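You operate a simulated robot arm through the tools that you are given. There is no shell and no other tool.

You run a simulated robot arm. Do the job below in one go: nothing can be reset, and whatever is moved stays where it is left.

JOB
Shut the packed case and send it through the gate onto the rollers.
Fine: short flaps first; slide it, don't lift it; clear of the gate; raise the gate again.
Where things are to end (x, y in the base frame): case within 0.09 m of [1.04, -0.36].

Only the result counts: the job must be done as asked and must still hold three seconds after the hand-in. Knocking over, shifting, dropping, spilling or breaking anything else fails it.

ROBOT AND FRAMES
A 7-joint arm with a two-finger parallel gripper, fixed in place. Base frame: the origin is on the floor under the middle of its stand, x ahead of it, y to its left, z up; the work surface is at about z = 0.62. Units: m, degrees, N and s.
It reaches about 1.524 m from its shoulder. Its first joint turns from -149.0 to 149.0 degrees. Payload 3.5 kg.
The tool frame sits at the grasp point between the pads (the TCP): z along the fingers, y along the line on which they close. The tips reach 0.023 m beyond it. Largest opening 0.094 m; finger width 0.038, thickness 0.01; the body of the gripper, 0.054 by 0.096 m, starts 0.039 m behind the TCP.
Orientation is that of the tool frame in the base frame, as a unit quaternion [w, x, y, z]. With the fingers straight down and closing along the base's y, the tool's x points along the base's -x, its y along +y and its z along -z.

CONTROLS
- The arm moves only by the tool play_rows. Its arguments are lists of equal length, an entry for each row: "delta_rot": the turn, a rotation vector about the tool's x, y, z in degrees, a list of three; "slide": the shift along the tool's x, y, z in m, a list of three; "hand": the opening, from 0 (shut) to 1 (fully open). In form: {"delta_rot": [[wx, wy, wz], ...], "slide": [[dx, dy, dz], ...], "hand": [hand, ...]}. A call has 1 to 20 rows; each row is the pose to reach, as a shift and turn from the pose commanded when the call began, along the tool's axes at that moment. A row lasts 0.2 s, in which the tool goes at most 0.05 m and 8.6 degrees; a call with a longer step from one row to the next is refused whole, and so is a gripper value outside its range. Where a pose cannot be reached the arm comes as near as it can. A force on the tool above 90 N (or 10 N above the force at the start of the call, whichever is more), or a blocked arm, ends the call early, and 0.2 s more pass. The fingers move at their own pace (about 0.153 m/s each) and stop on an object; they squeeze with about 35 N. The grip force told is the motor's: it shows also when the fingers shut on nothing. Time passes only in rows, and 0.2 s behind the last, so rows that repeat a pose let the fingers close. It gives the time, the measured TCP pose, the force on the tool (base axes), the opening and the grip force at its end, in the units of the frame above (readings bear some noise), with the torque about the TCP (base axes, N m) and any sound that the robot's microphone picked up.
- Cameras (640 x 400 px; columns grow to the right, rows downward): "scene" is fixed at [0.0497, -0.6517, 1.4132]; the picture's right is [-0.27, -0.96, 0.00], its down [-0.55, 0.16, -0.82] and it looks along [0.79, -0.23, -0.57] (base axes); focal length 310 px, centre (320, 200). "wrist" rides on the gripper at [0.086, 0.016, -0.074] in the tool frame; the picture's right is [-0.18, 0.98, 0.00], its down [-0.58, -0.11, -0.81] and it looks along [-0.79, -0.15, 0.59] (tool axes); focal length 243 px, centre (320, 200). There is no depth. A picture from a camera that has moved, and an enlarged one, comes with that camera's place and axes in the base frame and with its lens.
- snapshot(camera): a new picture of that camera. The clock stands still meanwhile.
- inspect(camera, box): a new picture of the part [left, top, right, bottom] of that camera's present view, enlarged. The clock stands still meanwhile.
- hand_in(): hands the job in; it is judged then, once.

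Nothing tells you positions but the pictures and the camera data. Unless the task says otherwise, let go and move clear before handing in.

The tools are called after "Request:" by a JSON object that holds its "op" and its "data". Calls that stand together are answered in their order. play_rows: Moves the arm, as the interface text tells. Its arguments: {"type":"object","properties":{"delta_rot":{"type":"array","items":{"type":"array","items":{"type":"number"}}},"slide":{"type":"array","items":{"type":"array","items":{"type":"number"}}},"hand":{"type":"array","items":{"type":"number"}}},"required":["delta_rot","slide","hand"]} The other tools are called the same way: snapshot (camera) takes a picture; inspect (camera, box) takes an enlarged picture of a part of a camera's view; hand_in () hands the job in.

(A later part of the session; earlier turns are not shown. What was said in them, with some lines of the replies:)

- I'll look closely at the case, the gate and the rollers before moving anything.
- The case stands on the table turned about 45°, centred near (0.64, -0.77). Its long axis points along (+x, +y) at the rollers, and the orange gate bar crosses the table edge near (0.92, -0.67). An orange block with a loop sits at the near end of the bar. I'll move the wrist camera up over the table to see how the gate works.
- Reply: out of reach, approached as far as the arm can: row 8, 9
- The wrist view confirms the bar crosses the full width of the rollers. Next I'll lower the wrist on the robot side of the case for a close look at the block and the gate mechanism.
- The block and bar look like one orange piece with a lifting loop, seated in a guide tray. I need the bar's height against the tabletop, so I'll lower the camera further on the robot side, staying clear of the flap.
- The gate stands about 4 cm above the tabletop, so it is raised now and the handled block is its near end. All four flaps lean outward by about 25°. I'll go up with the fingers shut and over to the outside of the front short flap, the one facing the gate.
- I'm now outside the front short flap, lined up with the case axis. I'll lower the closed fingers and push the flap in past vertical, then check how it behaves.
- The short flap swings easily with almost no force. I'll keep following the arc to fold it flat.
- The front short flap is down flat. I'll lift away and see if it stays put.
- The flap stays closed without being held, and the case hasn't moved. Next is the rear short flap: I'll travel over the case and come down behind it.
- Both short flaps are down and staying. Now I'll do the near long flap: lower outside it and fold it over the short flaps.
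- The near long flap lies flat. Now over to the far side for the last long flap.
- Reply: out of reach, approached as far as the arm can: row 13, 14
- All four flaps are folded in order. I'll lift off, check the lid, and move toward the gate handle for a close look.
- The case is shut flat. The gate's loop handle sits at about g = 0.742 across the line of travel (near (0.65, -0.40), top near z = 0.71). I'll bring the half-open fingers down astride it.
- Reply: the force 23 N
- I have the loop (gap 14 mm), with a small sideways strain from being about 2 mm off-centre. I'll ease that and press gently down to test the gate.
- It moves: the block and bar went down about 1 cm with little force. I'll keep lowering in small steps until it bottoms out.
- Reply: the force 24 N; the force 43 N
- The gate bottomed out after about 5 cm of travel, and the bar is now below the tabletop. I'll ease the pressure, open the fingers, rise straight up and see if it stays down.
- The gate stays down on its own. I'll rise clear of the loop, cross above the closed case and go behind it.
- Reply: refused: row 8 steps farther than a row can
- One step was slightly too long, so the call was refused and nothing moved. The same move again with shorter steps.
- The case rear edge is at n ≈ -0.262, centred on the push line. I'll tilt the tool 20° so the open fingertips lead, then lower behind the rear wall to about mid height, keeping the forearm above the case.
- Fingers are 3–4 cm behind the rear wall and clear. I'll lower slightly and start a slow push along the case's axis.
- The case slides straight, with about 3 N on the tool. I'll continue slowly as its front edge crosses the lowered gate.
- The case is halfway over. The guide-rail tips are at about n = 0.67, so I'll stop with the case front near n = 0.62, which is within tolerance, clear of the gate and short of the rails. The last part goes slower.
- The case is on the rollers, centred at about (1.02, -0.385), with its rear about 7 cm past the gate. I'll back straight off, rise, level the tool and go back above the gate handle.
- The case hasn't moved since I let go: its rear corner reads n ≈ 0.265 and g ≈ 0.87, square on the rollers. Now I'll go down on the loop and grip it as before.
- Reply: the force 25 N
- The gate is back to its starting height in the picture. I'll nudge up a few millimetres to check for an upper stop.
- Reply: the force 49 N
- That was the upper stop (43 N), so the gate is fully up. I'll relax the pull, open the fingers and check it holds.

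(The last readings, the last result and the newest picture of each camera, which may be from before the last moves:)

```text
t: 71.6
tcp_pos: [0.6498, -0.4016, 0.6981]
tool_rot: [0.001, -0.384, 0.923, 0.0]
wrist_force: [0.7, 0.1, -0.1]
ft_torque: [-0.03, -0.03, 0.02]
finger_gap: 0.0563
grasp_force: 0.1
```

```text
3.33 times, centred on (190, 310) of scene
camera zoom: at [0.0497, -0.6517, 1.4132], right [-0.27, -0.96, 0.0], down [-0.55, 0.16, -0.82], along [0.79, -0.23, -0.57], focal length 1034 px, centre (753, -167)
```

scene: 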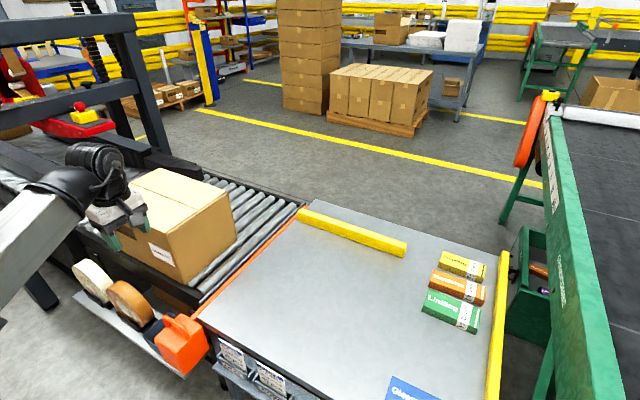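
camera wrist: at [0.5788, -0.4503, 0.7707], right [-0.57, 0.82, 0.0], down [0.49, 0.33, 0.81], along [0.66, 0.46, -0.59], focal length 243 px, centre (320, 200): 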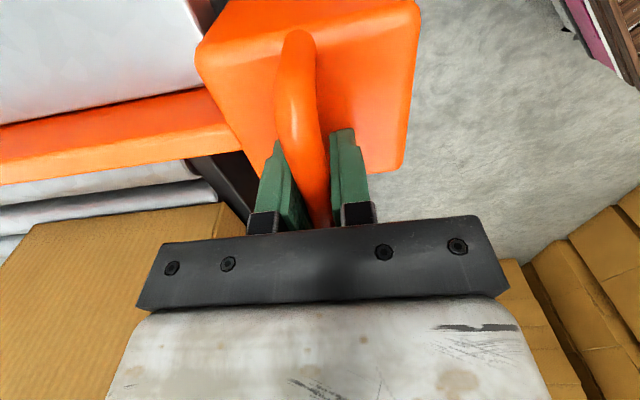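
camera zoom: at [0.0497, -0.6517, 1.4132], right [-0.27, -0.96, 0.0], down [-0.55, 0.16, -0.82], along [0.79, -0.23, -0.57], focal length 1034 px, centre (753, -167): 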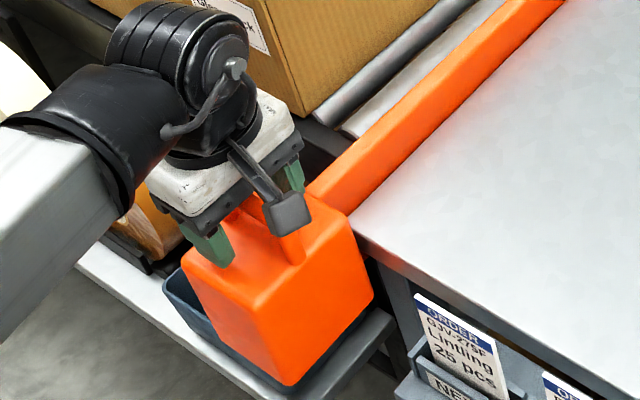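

It holds. I'll rise straight off the loop and move to a clear spot above the table for a final check.

Request:
{"op": "play_rows", "data": {"delta_rot": [[0, 0, 0], [0, 0, 0], [0, 0, 0], [0, 0, 0], [0, 0, 0], [0, 0, 0], [0, 0, 0], [0, 0, 0], [0, 0, 0], [0, 0, 0], [0, 0, 0], [0, 0, 0], [0, 0, 0], [0, 0, 0], [0, 0, 0]], "slide": [[0, 0, -0.03], [0, 0, -0.07], [0, 0, -0.11], [0, 0, -0.155], [0, 0, -0.2], [0, 0, -0.245], [0, 0, -0.29], [0, 0, -0.32], [0.04, 0, -0.32], [0.08, 0, -0.32], [0.12, 0, -0.32], [0.16, 0, -0.32], [0.2, 0, -0.32], [0.24, 0, -0.32], [0.24, 0, -0.32]], "hand": [0.6, 0.6, 0.6, 0.6, 0.6, 0.6, 0.6, 0.6, 0.6, 0.6, 0.6, 0.6, 0.6, 0.6, 0.6]}}

Request:
{"op": "snapshot", "data": {"camera": "scene"}}

Request:
{"op": "snapshot", "data": {"camera": "wrist"}}

Request:
{"op": "inspect", "data": {"camera": "scene", "box": [60, 130, 320, 380]}}

```text
t: 74.8
tcp_pos: [0.4802, -0.5721, 1.0175]
tool_rot: [-0.001, -0.383, 0.924, 0.001]
wrist_force: [0.5, -0.1, 0.3]
ft_torque: [-0.04, -0.01, 0.02]
finger_gap: 0.0567
grasp_force: 0.0
```

```text
taken
```

scene: 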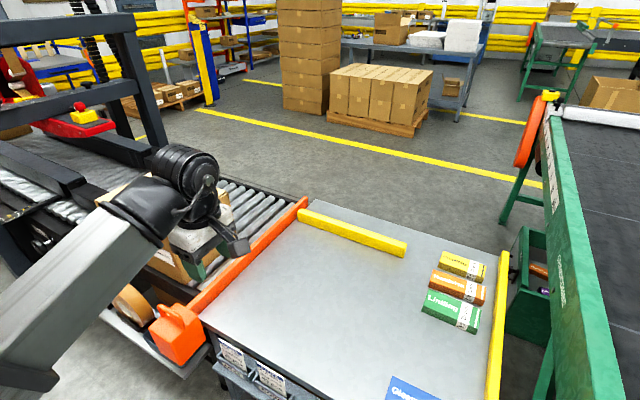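

```text
taken
camera wrist: at [0.4082, -0.621, 1.0925], right [-0.57, 0.82, 0.0], down [0.49, 0.34, 0.81], along [0.66, 0.46, -0.59], focal length 243 px, centre (320, 200)
```

wrist: 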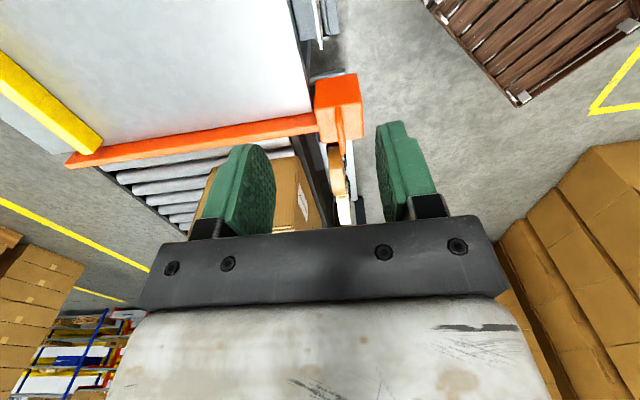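

```text
1.60 times, centred on (190, 255) of scene
camera zoom: at [0.0497, -0.6517, 1.4132], right [-0.27, -0.96, 0.0], down [-0.55, 0.16, -0.82], along [0.79, -0.23, -0.57], focal length 496 px, centre (528, 112)
```

zoom: 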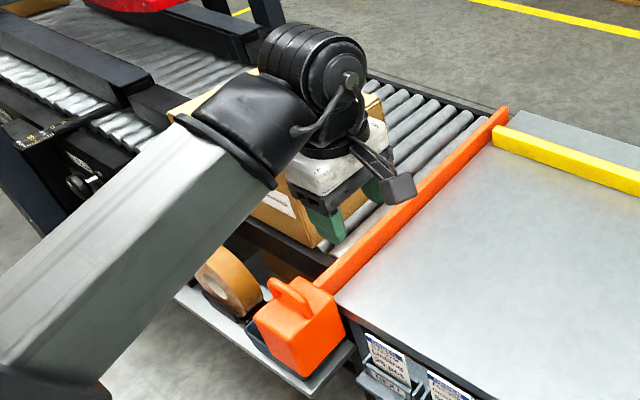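

Request:
{"op": "play_rows", "data": {"delta_rot": [[0, 0, 0], [0, 0, 0], [0, 0, 0], [0, 0, 0], [0, 0, 0], [0, 0, 0], [0, 0, 0], [0, 0, 0], [0, 0, 0]], "slide": [[0.032, -0.031, -0.01], [0.064, -0.062, -0.02], [0.096, -0.093, -0.03], [0.128, -0.124, -0.03], [0.16, -0.155, -0.03], [0.192, -0.186, -0.03], [0.224, -0.217, -0.03], [0.255, -0.248, -0.03], [0.255, -0.248, -0.03]], "hand": [0.6, 0.6, 0.6, 0.6, 0.6, 0.6, 0.6, 0.6, 0.6]}}

Request:
{"op": "snapshot", "data": {"camera": "scene"}}

Request:
{"op": "inspect", "data": {"camera": "scene", "box": [60, 130, 320, 320]}}

Request:
{"op": "snapshot", "data": {"camera": "wrist"}}

```text
t: 76.8
tcp_pos: [0.4774, -0.9279, 1.0478]
tool_rot: [0.0, -0.383, 0.924, 0.0]
wrist_force: [-0.8, -0.6, 0.1]
ft_torque: [0.01, -0.03, -0.02]
finger_gap: 0.0566
grasp_force: 0.1
```

```text
taken
```

scene: 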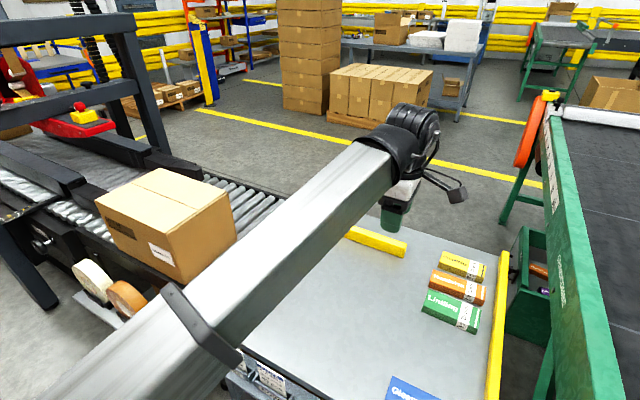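

```text
2.11 times, centred on (190, 225) of scene
camera zoom: at [0.0497, -0.6517, 1.4132], right [-0.27, -0.96, 0.0], down [-0.55, 0.16, -0.82], along [0.79, -0.23, -0.57], focal length 653 px, centre (594, 147)
```

zoom: 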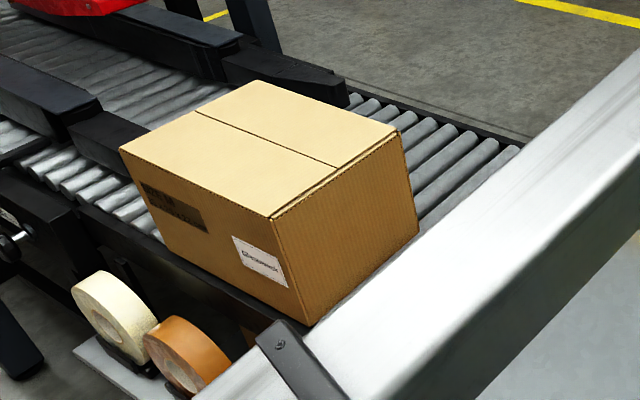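

```text
taken
camera wrist: at [0.405, -0.9765, 1.1219], right [-0.57, 0.82, 0.0], down [0.49, 0.34, 0.81], along [0.66, 0.46, -0.59], focal length 243 px, centre (320, 200)
```

wrist: 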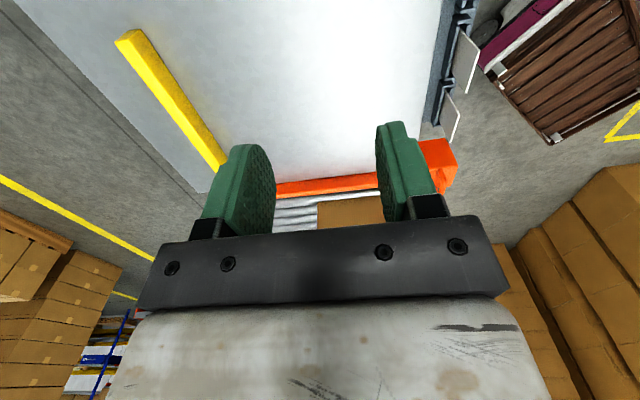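

Request:
{"op": "inspect", "data": {"camera": "scene", "box": [90, 155, 240, 285]}}

Request:
{"op": "inspect", "data": {"camera": "scene", "box": [80, 220, 240, 380]}}

```text
3.08 times, centred on (165, 220) of scene
camera zoom: at [0.0497, -0.6517, 1.4132], right [-0.27, -0.96, 0.0], down [-0.55, 0.16, -0.82], along [0.79, -0.23, -0.57], focal length 954 px, centre (797, 138)
```

zoom: 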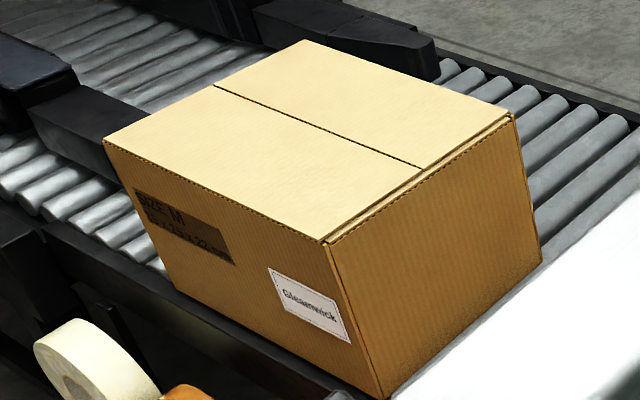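

```text
2.50 times, centred on (160, 300) of scene
camera zoom: at [0.0497, -0.6517, 1.4132], right [-0.27, -0.96, 0.0], down [-0.55, 0.16, -0.82], along [0.79, -0.23, -0.57], focal length 775 px, centre (720, -50)
```

zoom: 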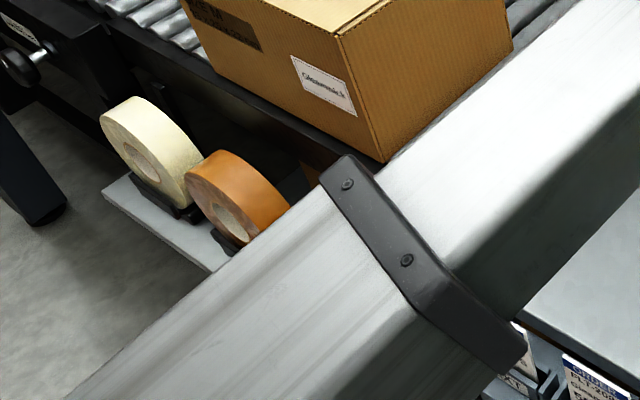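

The case is shut flat on the rollers at about (1.01, -0.39), square and clear of the gate. The gate is back up against its stop, nothing else has moved, and the arm is clear. I'm handing in.

Request:
{"op": "hand_in", "data": {}}

```text
The job is handed in.
```

The case is shut, through the gate and on the rollers, and the gate is raised again. I've handed the job in, but no verdict came back.

- **Flaps:** I folded both short flaps first, then the two long ones over them. All four stayed down on their own; the last view shows the lid flat with a few millimetres' gap at the rear edge.
- **Case:** I slid it along the table and never lifted it. By my camera estimate its centre is at about (1.01, -0.39), roughly 0.04 m from the target and inside the 0.09 m limit. I stopped a little short of the target to keep its front off the guide rails over the rollers.
- **Gate:** I lowered it for the slide, then raised it until it met its upper stop, where it held after I let go. The back of the case is about 0.07 m past it.
- **Everything else:** nothing else on the table or tape shelf looked disturbed in the final pictures. The arm was open and clear when I handed in.
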